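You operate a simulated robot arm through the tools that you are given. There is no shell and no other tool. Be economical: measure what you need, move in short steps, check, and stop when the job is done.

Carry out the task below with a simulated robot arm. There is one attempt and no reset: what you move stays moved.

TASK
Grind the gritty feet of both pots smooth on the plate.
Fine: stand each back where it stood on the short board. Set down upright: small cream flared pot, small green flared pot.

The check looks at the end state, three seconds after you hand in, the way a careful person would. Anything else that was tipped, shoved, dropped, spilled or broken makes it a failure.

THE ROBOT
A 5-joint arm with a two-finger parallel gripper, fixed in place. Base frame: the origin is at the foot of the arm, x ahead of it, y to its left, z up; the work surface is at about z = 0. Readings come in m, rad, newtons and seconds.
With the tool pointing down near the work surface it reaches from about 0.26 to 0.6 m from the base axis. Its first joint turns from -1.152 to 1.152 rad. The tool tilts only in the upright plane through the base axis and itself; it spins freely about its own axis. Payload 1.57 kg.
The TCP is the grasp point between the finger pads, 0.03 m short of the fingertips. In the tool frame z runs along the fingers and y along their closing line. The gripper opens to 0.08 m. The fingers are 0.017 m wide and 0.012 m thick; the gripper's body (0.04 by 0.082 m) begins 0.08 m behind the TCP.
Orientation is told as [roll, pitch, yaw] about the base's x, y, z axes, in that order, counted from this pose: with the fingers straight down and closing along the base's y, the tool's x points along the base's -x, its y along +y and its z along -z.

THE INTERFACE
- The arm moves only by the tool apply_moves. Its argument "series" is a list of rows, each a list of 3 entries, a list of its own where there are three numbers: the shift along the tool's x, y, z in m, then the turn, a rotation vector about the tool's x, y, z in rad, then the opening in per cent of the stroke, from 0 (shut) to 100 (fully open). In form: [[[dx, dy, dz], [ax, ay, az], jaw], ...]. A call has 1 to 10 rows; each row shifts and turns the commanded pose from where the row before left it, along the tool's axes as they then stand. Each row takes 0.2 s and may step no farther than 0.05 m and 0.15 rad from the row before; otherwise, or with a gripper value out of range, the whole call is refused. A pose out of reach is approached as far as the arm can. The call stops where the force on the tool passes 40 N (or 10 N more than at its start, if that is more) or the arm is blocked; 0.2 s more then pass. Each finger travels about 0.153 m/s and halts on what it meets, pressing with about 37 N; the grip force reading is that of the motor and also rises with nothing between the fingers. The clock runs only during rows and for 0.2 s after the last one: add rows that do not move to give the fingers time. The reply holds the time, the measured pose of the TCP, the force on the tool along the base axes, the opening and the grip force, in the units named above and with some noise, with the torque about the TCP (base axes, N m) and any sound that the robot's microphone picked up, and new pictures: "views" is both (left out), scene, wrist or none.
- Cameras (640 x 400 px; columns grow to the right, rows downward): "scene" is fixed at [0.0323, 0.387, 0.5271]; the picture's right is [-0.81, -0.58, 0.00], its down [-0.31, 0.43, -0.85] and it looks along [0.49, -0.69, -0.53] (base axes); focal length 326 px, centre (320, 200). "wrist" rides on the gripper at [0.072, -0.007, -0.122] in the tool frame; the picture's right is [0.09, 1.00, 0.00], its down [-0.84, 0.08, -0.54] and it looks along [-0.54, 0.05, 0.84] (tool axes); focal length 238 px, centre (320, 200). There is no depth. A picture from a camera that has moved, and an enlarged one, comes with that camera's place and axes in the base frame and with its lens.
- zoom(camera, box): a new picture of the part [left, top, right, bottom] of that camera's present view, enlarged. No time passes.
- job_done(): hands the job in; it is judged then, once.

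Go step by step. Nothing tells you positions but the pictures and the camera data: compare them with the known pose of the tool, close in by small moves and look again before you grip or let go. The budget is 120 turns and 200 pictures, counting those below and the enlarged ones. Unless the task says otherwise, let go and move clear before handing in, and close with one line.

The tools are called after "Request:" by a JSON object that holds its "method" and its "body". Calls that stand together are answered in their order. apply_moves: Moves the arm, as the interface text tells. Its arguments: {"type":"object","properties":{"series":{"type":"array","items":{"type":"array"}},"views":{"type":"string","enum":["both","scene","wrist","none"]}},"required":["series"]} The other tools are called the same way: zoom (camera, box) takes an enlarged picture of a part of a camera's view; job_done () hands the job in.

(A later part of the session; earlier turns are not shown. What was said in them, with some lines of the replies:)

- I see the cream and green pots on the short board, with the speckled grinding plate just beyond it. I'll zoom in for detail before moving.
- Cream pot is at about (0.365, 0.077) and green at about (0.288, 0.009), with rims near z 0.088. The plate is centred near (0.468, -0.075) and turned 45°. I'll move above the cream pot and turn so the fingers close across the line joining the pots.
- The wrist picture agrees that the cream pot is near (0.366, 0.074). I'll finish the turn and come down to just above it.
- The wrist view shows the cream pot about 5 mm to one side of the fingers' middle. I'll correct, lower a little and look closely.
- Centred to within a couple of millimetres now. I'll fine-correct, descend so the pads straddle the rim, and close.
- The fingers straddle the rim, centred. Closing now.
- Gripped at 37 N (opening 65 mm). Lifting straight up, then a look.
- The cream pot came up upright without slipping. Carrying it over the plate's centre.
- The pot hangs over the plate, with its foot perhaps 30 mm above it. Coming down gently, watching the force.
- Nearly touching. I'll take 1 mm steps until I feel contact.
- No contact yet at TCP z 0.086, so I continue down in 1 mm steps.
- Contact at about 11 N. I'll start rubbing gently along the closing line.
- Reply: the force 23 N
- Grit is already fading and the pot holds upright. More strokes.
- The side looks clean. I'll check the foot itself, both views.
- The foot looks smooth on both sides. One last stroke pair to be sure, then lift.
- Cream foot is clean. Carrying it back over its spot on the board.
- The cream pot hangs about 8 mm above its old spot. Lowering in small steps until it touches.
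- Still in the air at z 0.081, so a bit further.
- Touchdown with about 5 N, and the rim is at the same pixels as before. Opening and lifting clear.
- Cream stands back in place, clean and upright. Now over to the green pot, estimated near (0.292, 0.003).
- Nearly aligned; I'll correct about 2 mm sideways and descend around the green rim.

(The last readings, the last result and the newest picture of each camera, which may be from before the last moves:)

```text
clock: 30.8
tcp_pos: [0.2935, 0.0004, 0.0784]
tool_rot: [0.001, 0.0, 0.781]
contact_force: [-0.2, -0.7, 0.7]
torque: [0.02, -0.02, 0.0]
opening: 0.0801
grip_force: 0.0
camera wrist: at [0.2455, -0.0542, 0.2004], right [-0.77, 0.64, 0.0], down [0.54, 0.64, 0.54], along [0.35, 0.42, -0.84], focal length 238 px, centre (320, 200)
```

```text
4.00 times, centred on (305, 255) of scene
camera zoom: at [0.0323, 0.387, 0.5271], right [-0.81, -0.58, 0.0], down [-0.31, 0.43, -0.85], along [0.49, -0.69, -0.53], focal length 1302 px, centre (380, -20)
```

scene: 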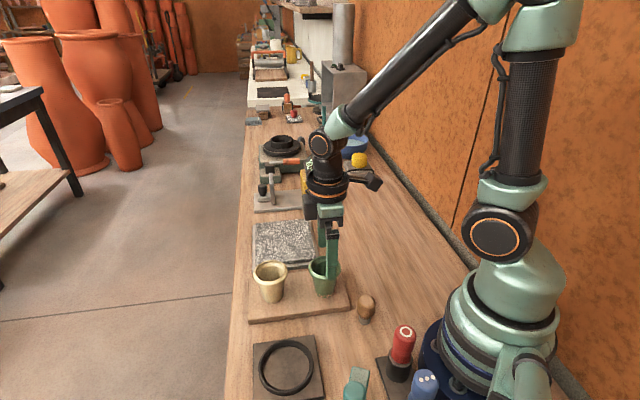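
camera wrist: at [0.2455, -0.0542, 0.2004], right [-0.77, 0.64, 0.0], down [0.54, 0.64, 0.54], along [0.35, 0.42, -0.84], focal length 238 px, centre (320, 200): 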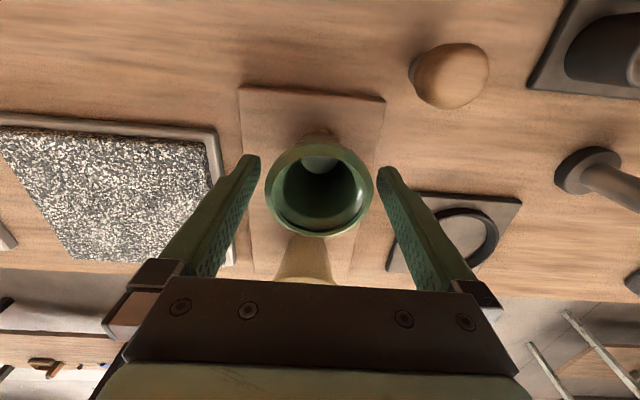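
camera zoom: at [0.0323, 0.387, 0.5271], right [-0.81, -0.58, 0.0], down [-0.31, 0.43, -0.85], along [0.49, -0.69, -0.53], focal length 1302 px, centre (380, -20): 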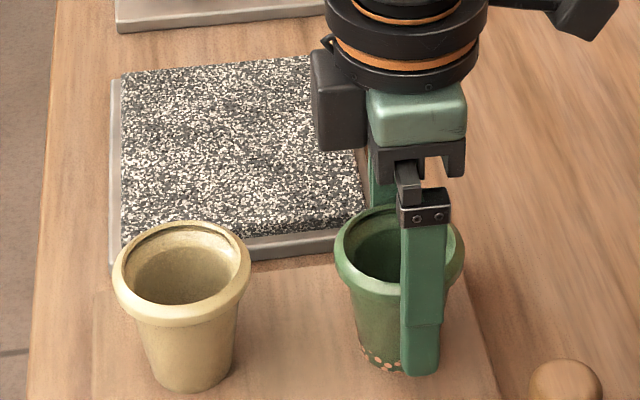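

Centred on the green rim. Close, then lift.

Request:
{"method": "apply_moves", "body": {"series": [[[0, 0, 0], [0, 0, 0], 70], [[0, 0, 0], [0, 0, 0], 58], [[0, 0, 0], [0, 0, 0], 58]], "views": "none"}}

Request:
{"method": "apply_moves", "body": {"series": [[[0, 0, -0.015], [0, 0, 0], 58], [[0, 0, -0.03], [0, 0, 0], 58], [[0, 0, -0.04], [0, 0, 0], 58], [[0, 0, 0], [0, 0, 0], 58]], "views": "wrist"}}

Request:
{"method": "zoom", "body": {"camera": "scene", "box": [225, 205, 385, 305]}}

```text
clock: 31.6
tcp_pos: [0.2923, 0.0014, 0.0794]
tool_rot: [0.0, -0.001, 0.781]
contact_force: [-0.5, -1.3, 0.0]
torque: [0.01, -0.01, 0.02]
opening: 0.0626
grip_force: 37.0
```

```text
clock: 32.6
tcp_pos: [0.2923, 0.0018, 0.1634]
tool_rot: [-0.001, 0.0, 0.779]
contact_force: [1.2, -0.4, -1.5]
torque: [0.0, 0.0, 0.0]
opening: 0.0624
grip_force: 36.7
camera wrist: at [0.2447, -0.0542, 0.286], right [-0.77, 0.64, 0.0], down [0.54, 0.64, 0.54], along [0.35, 0.41, -0.84], focal length 238 px, centre (320, 200)
```

wrist: 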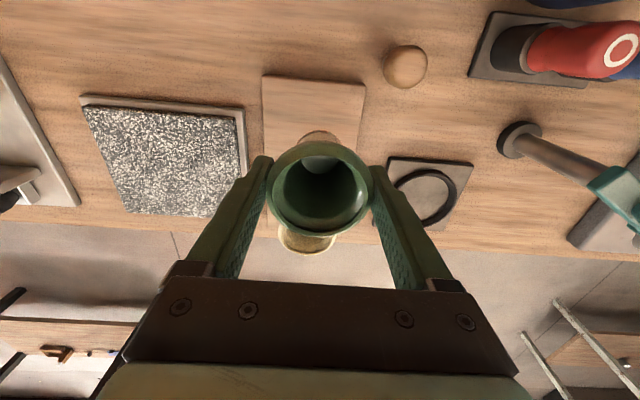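

```text
4.00 times, centred on (305, 255) of scene
camera zoom: at [0.0323, 0.387, 0.5271], right [-0.81, -0.58, 0.0], down [-0.31, 0.43, -0.85], along [0.49, -0.69, -0.53], focal length 1302 px, centre (380, -20)
```

zoom: 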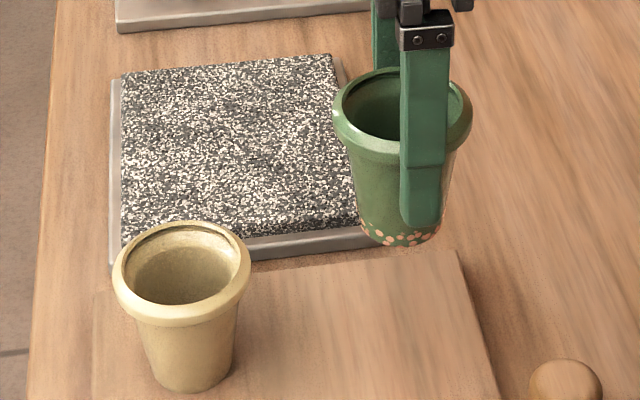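

Lifted cleanly. Carrying the green pot to the plate and lowering close to it.

Request:
{"method": "apply_moves", "body": {"series": [[[-0.014, -0.0356, 0], [0, 0, 0], 58], [[-0.014, -0.0356, 0], [0, 0, 0], 58], [[-0.014, -0.0356, 0], [0, 0, 0], 58], [[-0.014, -0.0356, 0], [0, 0, 0], 58], [[-0.014, -0.0356, 0], [0, 0, 0], 58], [[0, 0, 0.035], [0, 0, 0], 58], [[0, 0, 0.025], [0, 0, 0], 58], [[0, 0, 0.01], [0, 0, 0], 58], [[0, 0, 0.004], [0, 0, 0], 58], [[0, 0, 0], [0, 0, 0], 58]], "views": "wrist"}}

Request:
{"method": "zoom", "body": {"camera": "scene", "box": [225, 185, 353, 265]}}

```text
clock: 34.8
tcp_pos: [0.4681, -0.076, 0.0901]
tool_rot: [0.0, -0.001, 0.779]
contact_force: [-0.8, 0.4, -1.5]
torque: [0.0, 0.02, -0.02]
opening: 0.0624
grip_force: 37.0
camera wrist: at [0.4206, -0.1317, 0.2118], right [-0.77, 0.64, 0.0], down [0.54, 0.64, 0.54], along [0.35, 0.42, -0.84], focal length 238 px, centre (320, 200)
```

wrist: 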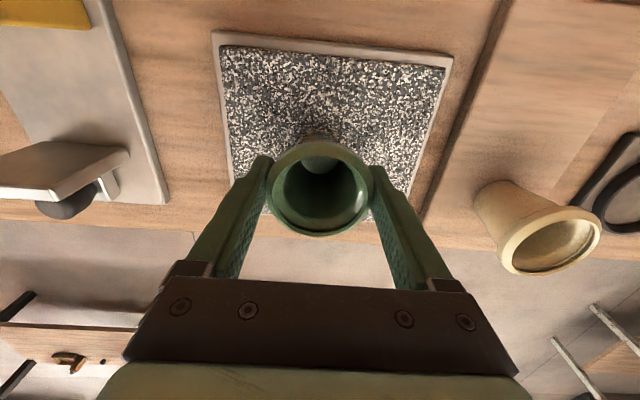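

```text
5.00 times, centred on (289, 225) of scene
camera zoom: at [0.0323, 0.387, 0.5271], right [-0.81, -0.58, 0.0], down [-0.31, 0.43, -0.85], along [0.49, -0.69, -0.53], focal length 1628 px, centre (475, 75)
```

zoom: 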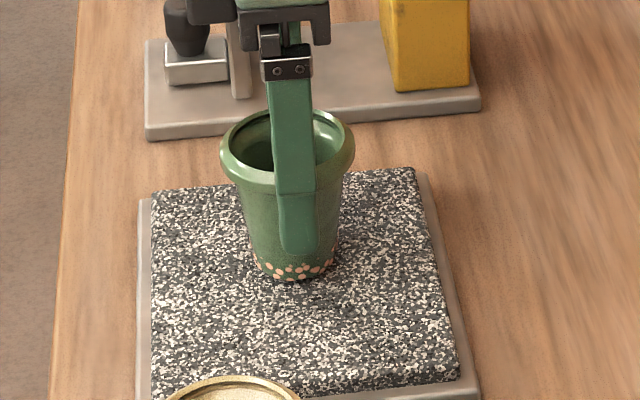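

A few millimetres to go; stepping down to contact.

Request:
{"method": "apply_moves", "body": {"series": [[[0, 0, 0.001], [0, 0, 0], 58], [[0, 0, 0.001], [0, 0, 0], 58], [[0, 0, 0.001], [0, 0, 0], 58], [[0, 0, 0.001], [0, 0, 0], 58], [[0, 0, 0], [0, 0, 0], 58]], "views": "none"}}

```text
clock: 36.0
tcp_pos: [0.469, -0.0761, 0.0851]
tool_rot: [0.0, 0.0, 0.78]
contact_force: [-0.3, 0.7, -1.1]
torque: [0.0, 0.0, -0.02]
opening: 0.0624
grip_force: 37.0
```

Request:
{"method": "apply_moves", "body": {"series": [[[0, 0, 0.0008], [0, 0, 0], 58], [[0, 0, 0.0008], [0, 0, 0], 58], [[0, 0, 0], [0, 0, 0], 58]], "views": "none"}}

```text
clock: 36.8
tcp_pos: [0.4673, -0.0761, 0.0849]
tool_rot: [0.0, 0.0, 0.781]
contact_force: [0.0, -0.1, -1.5]
torque: [0.04, -0.03, -0.02]
opening: 0.0623
grip_force: 36.8
```

Request:
{"method": "apply_moves", "body": {"series": [[[0, 0, 0.0008], [0, 0, 0], 58], [[0, 0, 0.0008], [0, 0, 0], 58], [[0, 0, 0], [0, 0, 0], 58]], "views": "none"}}

```text
clock: 37.6
tcp_pos: [0.4684, -0.075, 0.0838]
tool_rot: [-0.001, 0.002, 0.779]
contact_force: [-8.8, -1.3, 24.1]
torque: [-0.16, 0.37, -0.03]
opening: 0.0621
grip_force: 36.9
```

Contact at 24 N; I'll ease off slightly and rub as before.

Request:
{"method": "apply_moves", "body": {"series": [[[0, 0, -0.0004], [0, 0, 0], 58], [[0, 0.008, 0], [0, 0, 0], 58], [[0, 0.008, 0], [0, 0, 0], 58], [[0, 0.008, 0], [0, 0, 0], 58], [[0, -0.008, 0], [0, 0, 0], 58], [[0, -0.008, 0], [0, 0, 0], 58], [[0, -0.008, 0], [0, 0, 0], 58], [[0, -0.008, 0], [0, 0, 0], 58], [[0, -0.008, 0], [0, 0, 0], 58], [[0, -0.008, 0], [0, 0, 0], 58]], "views": "wrist"}}

Request:
{"method": "zoom", "body": {"camera": "scene", "box": [225, 185, 353, 265]}}

```text
clock: 39.8
tcp_pos: [0.4857, -0.0928, 0.0821]
tool_rot: [0.0, 0.001, 0.781]
contact_force: [-3.3, 5.6, 13.7]
torque: [0.17, 0.06, -0.04]
opening: 0.0622
grip_force: 37.0
camera wrist: at [0.4378, -0.1484, 0.205], right [-0.77, 0.64, 0.0], down [0.54, 0.64, 0.54], along [0.35, 0.41, -0.84], focal length 238 px, centre (320, 200)
```

wrist: 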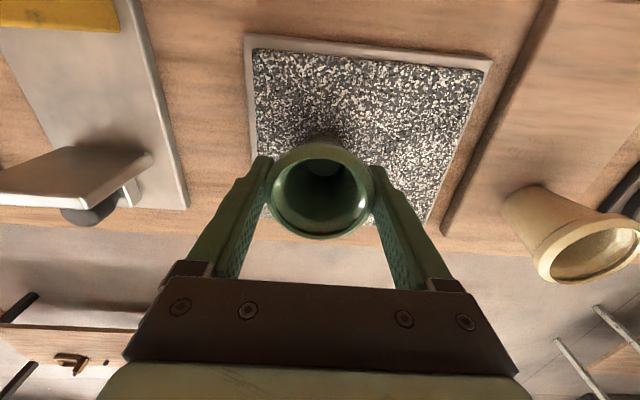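

```text
5.00 times, centred on (289, 225) of scene
camera zoom: at [0.0322, 0.387, 0.5271], right [-0.81, -0.58, 0.0], down [-0.31, 0.43, -0.85], along [0.49, -0.69, -0.53], focal length 1628 px, centre (475, 75)
```

zoom: 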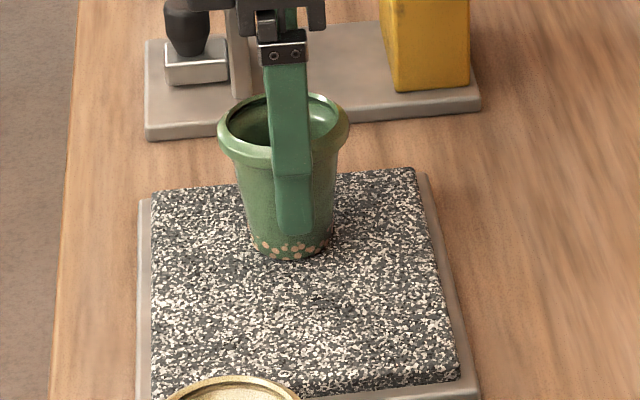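

Grit is fading at a similar force. More strokes.

Request:
{"method": "apply_moves", "body": {"series": [[[0, 0.01, 0], [0, 0, 0], 58], [[0, 0.01, 0], [0, 0, 0], 58], [[0, 0.01, 0], [0, 0, 0], 58], [[0, 0.01, 0], [0, 0, 0], 58], [[0, 0.01, 0], [0, 0, 0], 58], [[0, -0.01, 0], [0, 0, 0], 58], [[0, -0.01, 0], [0, 0, 0], 58], [[0, -0.01, 0], [0, 0, 0], 58], [[0, -0.01, 0], [0, 0, 0], 58], [[0, -0.01, 0], [0, 0, 0], 58]], "views": "none"}}

Request:
{"method": "apply_moves", "body": {"series": [[[0, 0.01, 0], [0, 0, 0], 58], [[0, 0.01, 0], [0, 0, 0], 58], [[0, 0.01, 0], [0, 0, 0], 58], [[0, 0.01, 0], [0, 0, 0], 58], [[0, 0.01, 0], [0, 0, 0], 58], [[0, -0.01, 0], [0, 0, 0], 58], [[0, -0.01, 0], [0, 0, 0], 58], [[0, -0.01, 0], [0, 0, 0], 58], [[0, -0.01, 0], [0, 0, 0], 58], [[0, -0.01, 0], [0, 0, 0], 58]], "views": "none"}}

Request:
{"method": "zoom", "body": {"camera": "scene", "box": [250, 205, 314, 245]}}

Request:
{"method": "zoom", "body": {"camera": "wrist", "box": [256, 100, 384, 180]}}

```text
clock: 42.0
tcp_pos: [0.4842, -0.0932, 0.083]
tool_rot: [0.001, 0.0, 0.781]
contact_force: [-2.5, 4.2, 9.6]
torque: [0.16, 0.02, 0.04]
opening: 0.0622
grip_force: 37.3
```

```text
clock: 44.2
tcp_pos: [0.4848, -0.0933, 0.0834]
tool_rot: [0.0, 0.001, 0.78]
contact_force: [-1.2, 2.6, 5.2]
torque: [0.08, 0.02, 0.03]
opening: 0.0622
grip_force: 37.0
```

```text
10.00 times, centred on (282, 225) of scene
camera zoom: at [0.0322, 0.387, 0.5271], right [-0.81, -0.58, 0.0], down [-0.31, 0.43, -0.85], along [0.49, -0.69, -0.53], focal length 3255 px, centre (700, -50)
```

zoom: 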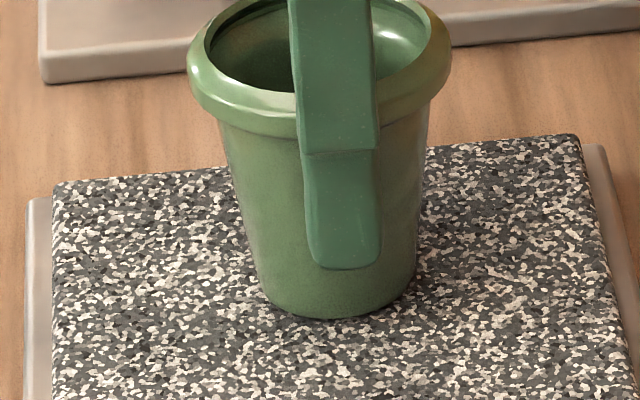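

```text
5.00 times, centred on (320, 140) of wrist
camera zoom: at [0.4372, -0.1489, 0.205], right [-0.77, 0.64, 0.0], down [0.54, 0.64, 0.54], along [0.35, 0.41, -0.84], focal length 1192 px, centre (320, 500)
```

zoom: 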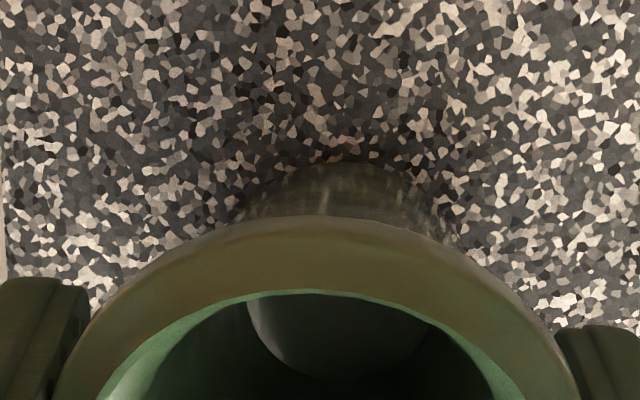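

Clean again. A final short stroke pair, then lift and inspect.

Request:
{"method": "apply_moves", "body": {"series": [[[0, 0.01, 0], [0, 0, 0], 58], [[0, 0.01, 0], [0, 0, 0], 58], [[0, 0.01, 0], [0, 0, 0], 58], [[0, -0.01, 0], [0, 0, 0], 58], [[0, -0.01, 0], [0, 0, 0], 58], [[0, 0, -0.01], [0, 0, 0], 58], [[0, 0, -0.03], [0, 0, 0], 58], [[0, 0, -0.04], [0, 0, 0], 58], [[0, 0, 0], [0, 0, 0], 58]], "views": "wrist"}}

Request:
{"method": "zoom", "body": {"camera": "scene", "box": [225, 145, 353, 225]}}

```text
clock: 46.2
tcp_pos: [0.4784, -0.0853, 0.1631]
tool_rot: [0.0, 0.0, 0.78]
contact_force: [0.0, -0.4, -0.9]
torque: [0.01, 0.01, -0.02]
opening: 0.0618
grip_force: 36.5
camera wrist: at [0.4306, -0.1408, 0.2855], right [-0.77, 0.64, 0.0], down [0.54, 0.64, 0.54], along [0.35, 0.42, -0.84], focal length 238 px, centre (320, 200)
```

wrist: 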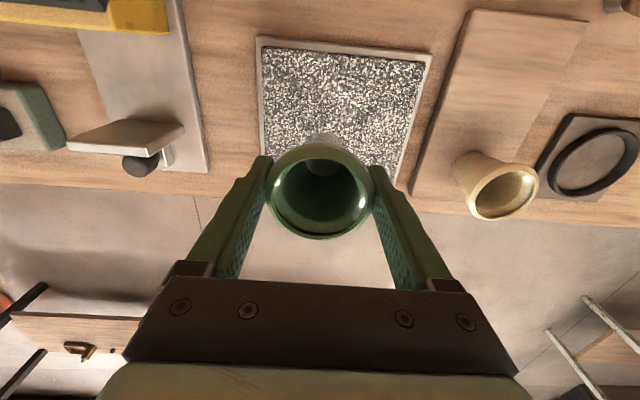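

```text
5.00 times, centred on (289, 185) of scene
camera zoom: at [0.0323, 0.387, 0.5271], right [-0.81, -0.58, 0.0], down [-0.31, 0.43, -0.85], along [0.49, -0.69, -0.53], focal length 1628 px, centre (475, 275)
```

zoom: 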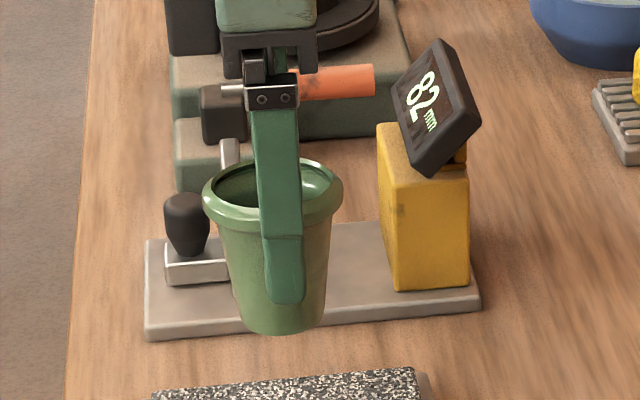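

Green foot is clean. Carrying it back over its spot.

Request:
{"method": "apply_moves", "body": {"series": [[[0.014, 0.0384, 0], [0, 0, 0], 58], [[0.014, 0.0384, 0], [0, 0, 0], 58], [[0.014, 0.0384, 0], [0, 0, 0], 58], [[0.014, 0.0384, 0], [0, 0, 0], 58], [[0.014, 0.0384, 0], [0, 0, 0], 58], [[0, 0, 0.035], [0, 0, 0], 58], [[0, 0, 0.03], [0, 0, 0], 58], [[0, 0, 0.01], [0, 0, 0], 58], [[0, 0, 0], [0, 0, 0], 58]], "views": "wrist"}}

Request:
{"method": "zoom", "body": {"camera": "scene", "box": [225, 205, 385, 305]}}

```text
clock: 48.2
tcp_pos: [0.2915, 0.0023, 0.0885]
tool_rot: [0.0, 0.0, 0.78]
contact_force: [0.3, 0.4, -2.0]
torque: [0.03, -0.02, 0.04]
opening: 0.0623
grip_force: 37.1
camera wrist: at [0.2448, -0.0534, 0.2103], right [-0.77, 0.64, 0.0], down [0.54, 0.64, 0.54], along [0.35, 0.41, -0.84], focal length 238 px, centre (320, 200)
```

wrist: 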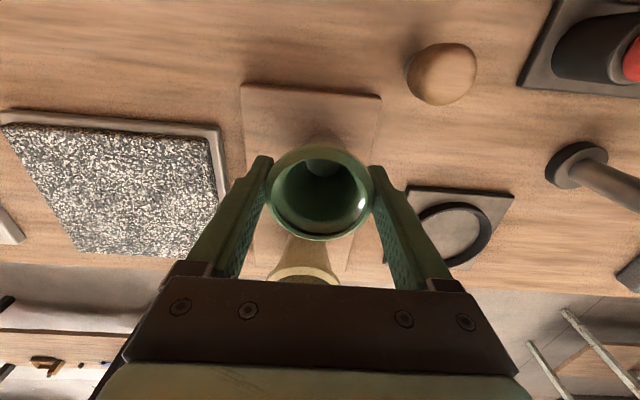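

```text
4.00 times, centred on (305, 255) of scene
camera zoom: at [0.0323, 0.387, 0.5271], right [-0.81, -0.58, 0.0], down [-0.31, 0.43, -0.85], along [0.49, -0.69, -0.53], focal length 1302 px, centre (380, -20)
```

zoom: 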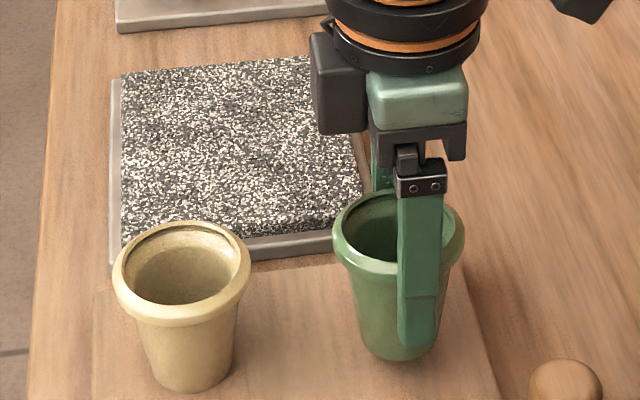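

Aligned above the old spot. Lowering gently.

Request:
{"method": "apply_moves", "body": {"series": [[[0, 0, 0.003], [0, 0, 0], 58], [[0, 0, 0.002], [0, 0, 0], 58], [[0, 0, 0.001], [0, 0, 0], 58], [[0, 0, 0.001], [0, 0, 0], 58], [[0, 0, 0], [0, 0, 0], 58]], "views": "none"}}

Request:
{"method": "apply_moves", "body": {"series": [[[0, 0, 0.0007], [0, 0, 0], 58], [[0, 0, 0.0007], [0, 0, 0], 58], [[0, 0, 0], [0, 0, 0], 58]], "views": "none"}}

```text
clock: 49.4
tcp_pos: [0.2928, 0.0011, 0.0809]
tool_rot: [0.0, 0.0, 0.78]
contact_force: [-0.9, -0.5, -0.8]
torque: [0.02, -0.01, -0.02]
opening: 0.0623
grip_force: 36.7
```

```text
clock: 50.2
tcp_pos: [0.2933, 0.0026, 0.0795]
tool_rot: [-0.001, 0.0, 0.779]
contact_force: [-0.1, 0.4, 0.2]
torque: [-0.01, 0.0, 0.0]
opening: 0.0623
grip_force: 37.4
```

Request:
{"method": "apply_moves", "body": {"series": [[[0, 0, 0.0007], [0, 0, 0], 58], [[0, 0, 0], [0, 0, 0], 58]], "views": "none"}}

```text
clock: 50.8
tcp_pos: [0.2938, 0.0013, 0.0799]
tool_rot: [0.001, 0.0, 0.779]
contact_force: [-0.2, 0.8, -1.6]
torque: [0.01, -0.02, -0.02]
opening: 0.0623
grip_force: 37.2
```

Request:
{"method": "apply_moves", "body": {"series": [[[0, 0, 0.0007], [0, 0, 0], 58], [[0, 0, 0.0005], [0, 0, 0], 58], [[0, 0, 0], [0, 0, 0], 58]], "views": "none"}}

```text
clock: 51.6
tcp_pos: [0.2937, 0.0018, 0.0768]
tool_rot: [0.0, 0.001, 0.781]
contact_force: [-0.7, -0.5, -0.9]
torque: [0.01, 0.01, -0.02]
opening: 0.0625
grip_force: 37.3
```

Still no contact; half-millimetre steps more.

Request:
{"method": "apply_moves", "body": {"series": [[[0, 0, 0.0006], [0, 0, 0], 58], [[0, 0, 0.0006], [0, 0, 0], 58], [[0, 0, 0], [0, 0, 0], 58]], "views": "wrist"}}

Request:
{"method": "zoom", "body": {"camera": "scene", "box": [225, 205, 385, 305]}}

```text
clock: 52.4
tcp_pos: [0.293, 0.0008, 0.0765]
tool_rot: [0.001, 0.0, 0.78]
contact_force: [-6.0, -1.1, 21.4]
torque: [-0.25, 0.08, -0.04]
opening: 0.0622
grip_force: 37.7
camera wrist: at [0.2458, -0.054, 0.1989], right [-0.77, 0.64, 0.0], down [0.54, 0.64, 0.54], along [0.35, 0.41, -0.84], focal length 238 px, centre (320, 200)
```

wrist: 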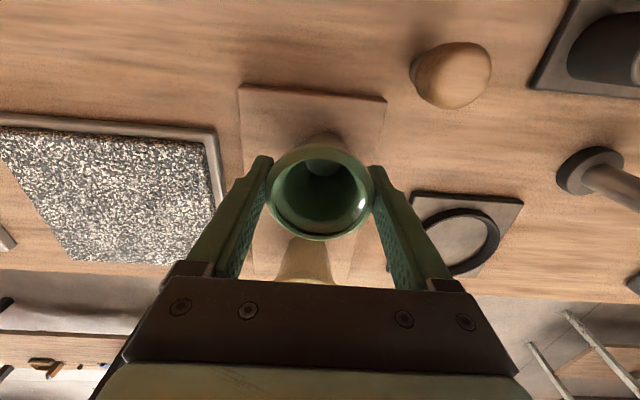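

```text
4.00 times, centred on (305, 255) of scene
camera zoom: at [0.0322, 0.387, 0.5271], right [-0.81, -0.58, 0.0], down [-0.31, 0.43, -0.85], along [0.49, -0.69, -0.53], focal length 1302 px, centre (380, -20)
```

zoom: 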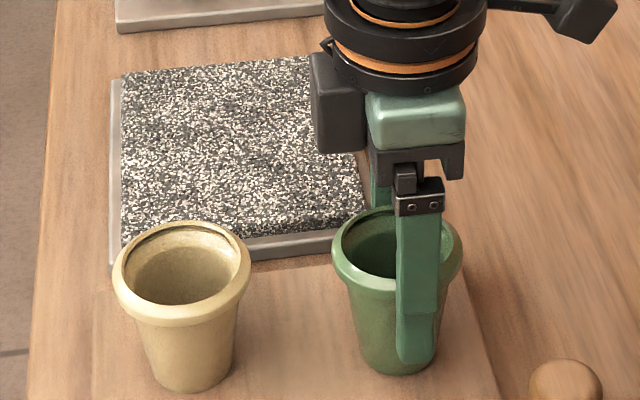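

It is seated at 21 N. I'll ease off a little, open and lift clear.

Request:
{"method": "apply_moves", "body": {"series": [[[0, 0, -0.0006], [0, 0, 0], 58], [[0, 0, 0], [0, 0, 0], 85], [[0, 0, 0], [0, 0, 0], 100], [[0, 0, 0], [0, 0, 0], 100], [[0, 0, -0.02], [0, 0, 0], 100], [[0, 0, -0.03], [0, 0, 0], 100], [[0, 0, -0.04], [0, 0, 0], 100], [[0, 0, -0.05], [0, 0, 0], 100], [[0, 0, -0.03], [0, 0, 0], 100], [[0, 0, 0], [0, 0, 0], 100]]}}

Request:
{"method": "zoom", "body": {"camera": "scene", "box": [225, 205, 385, 305]}}

Request:
{"method": "zoom", "body": {"camera": "wrist", "box": [220, 60, 420, 185]}}

```text
clock: 54.6
tcp_pos: [0.2936, 0.0012, 0.2468]
tool_rot: [-0.001, 0.0, 0.779]
contact_force: [-0.4, 1.0, 0.1]
torque: [-0.04, -0.02, 0.0]
opening: 0.0799
grip_force: 0.1
camera wrist: at [0.2457, -0.0539, 0.369], right [-0.77, 0.64, 0.0], down [0.54, 0.64, 0.54], along [0.35, 0.42, -0.84], focal length 238 px, centre (320, 200)
```

scene: 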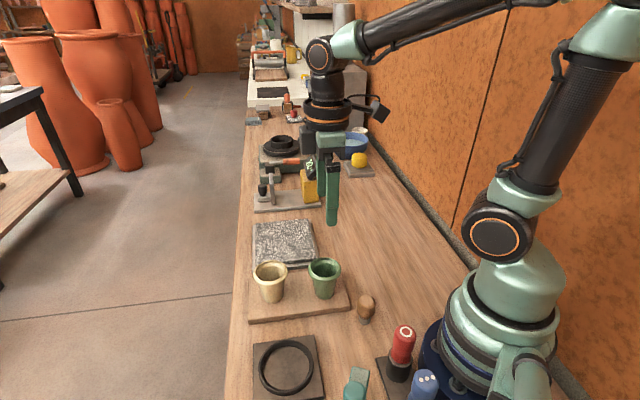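
wrist: 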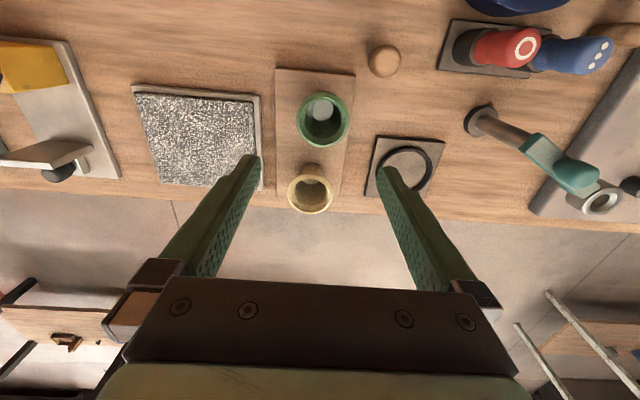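

```text
4.00 times, centred on (305, 255) of scene
camera zoom: at [0.0323, 0.387, 0.5271], right [-0.81, -0.58, 0.0], down [-0.31, 0.43, -0.85], along [0.49, -0.69, -0.53], focal length 1302 px, centre (380, -20)
```

zoom: 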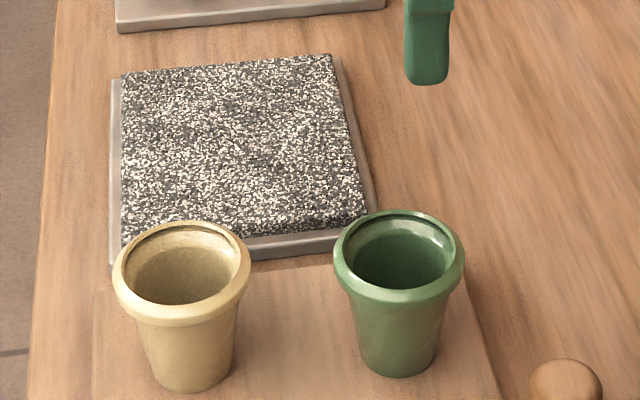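

```text
3.20 times, centred on (320, 122) of wrist
camera zoom: at [0.2457, -0.0539, 0.369], right [-0.77, 0.64, 0.0], down [0.54, 0.64, 0.54], along [0.35, 0.42, -0.84], focal length 763 px, centre (320, 448)
```

zoom: 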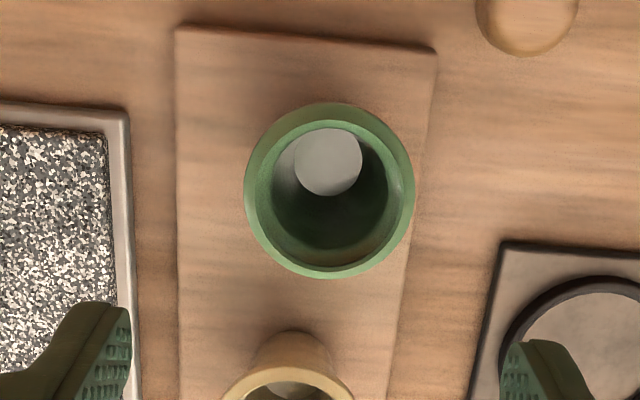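

Both pots stand upright in their places with smooth feet, nothing else has moved, and the gripper is clear. Handing in.

Request:
{"method": "job_done", "body": {}}

```text
The job is handed in.
```

I ground the feet of both pots smooth on the plate. Each stands upright back on the short board: the cream pot on its old spot, the green within about 4 mm of its own by the camera.
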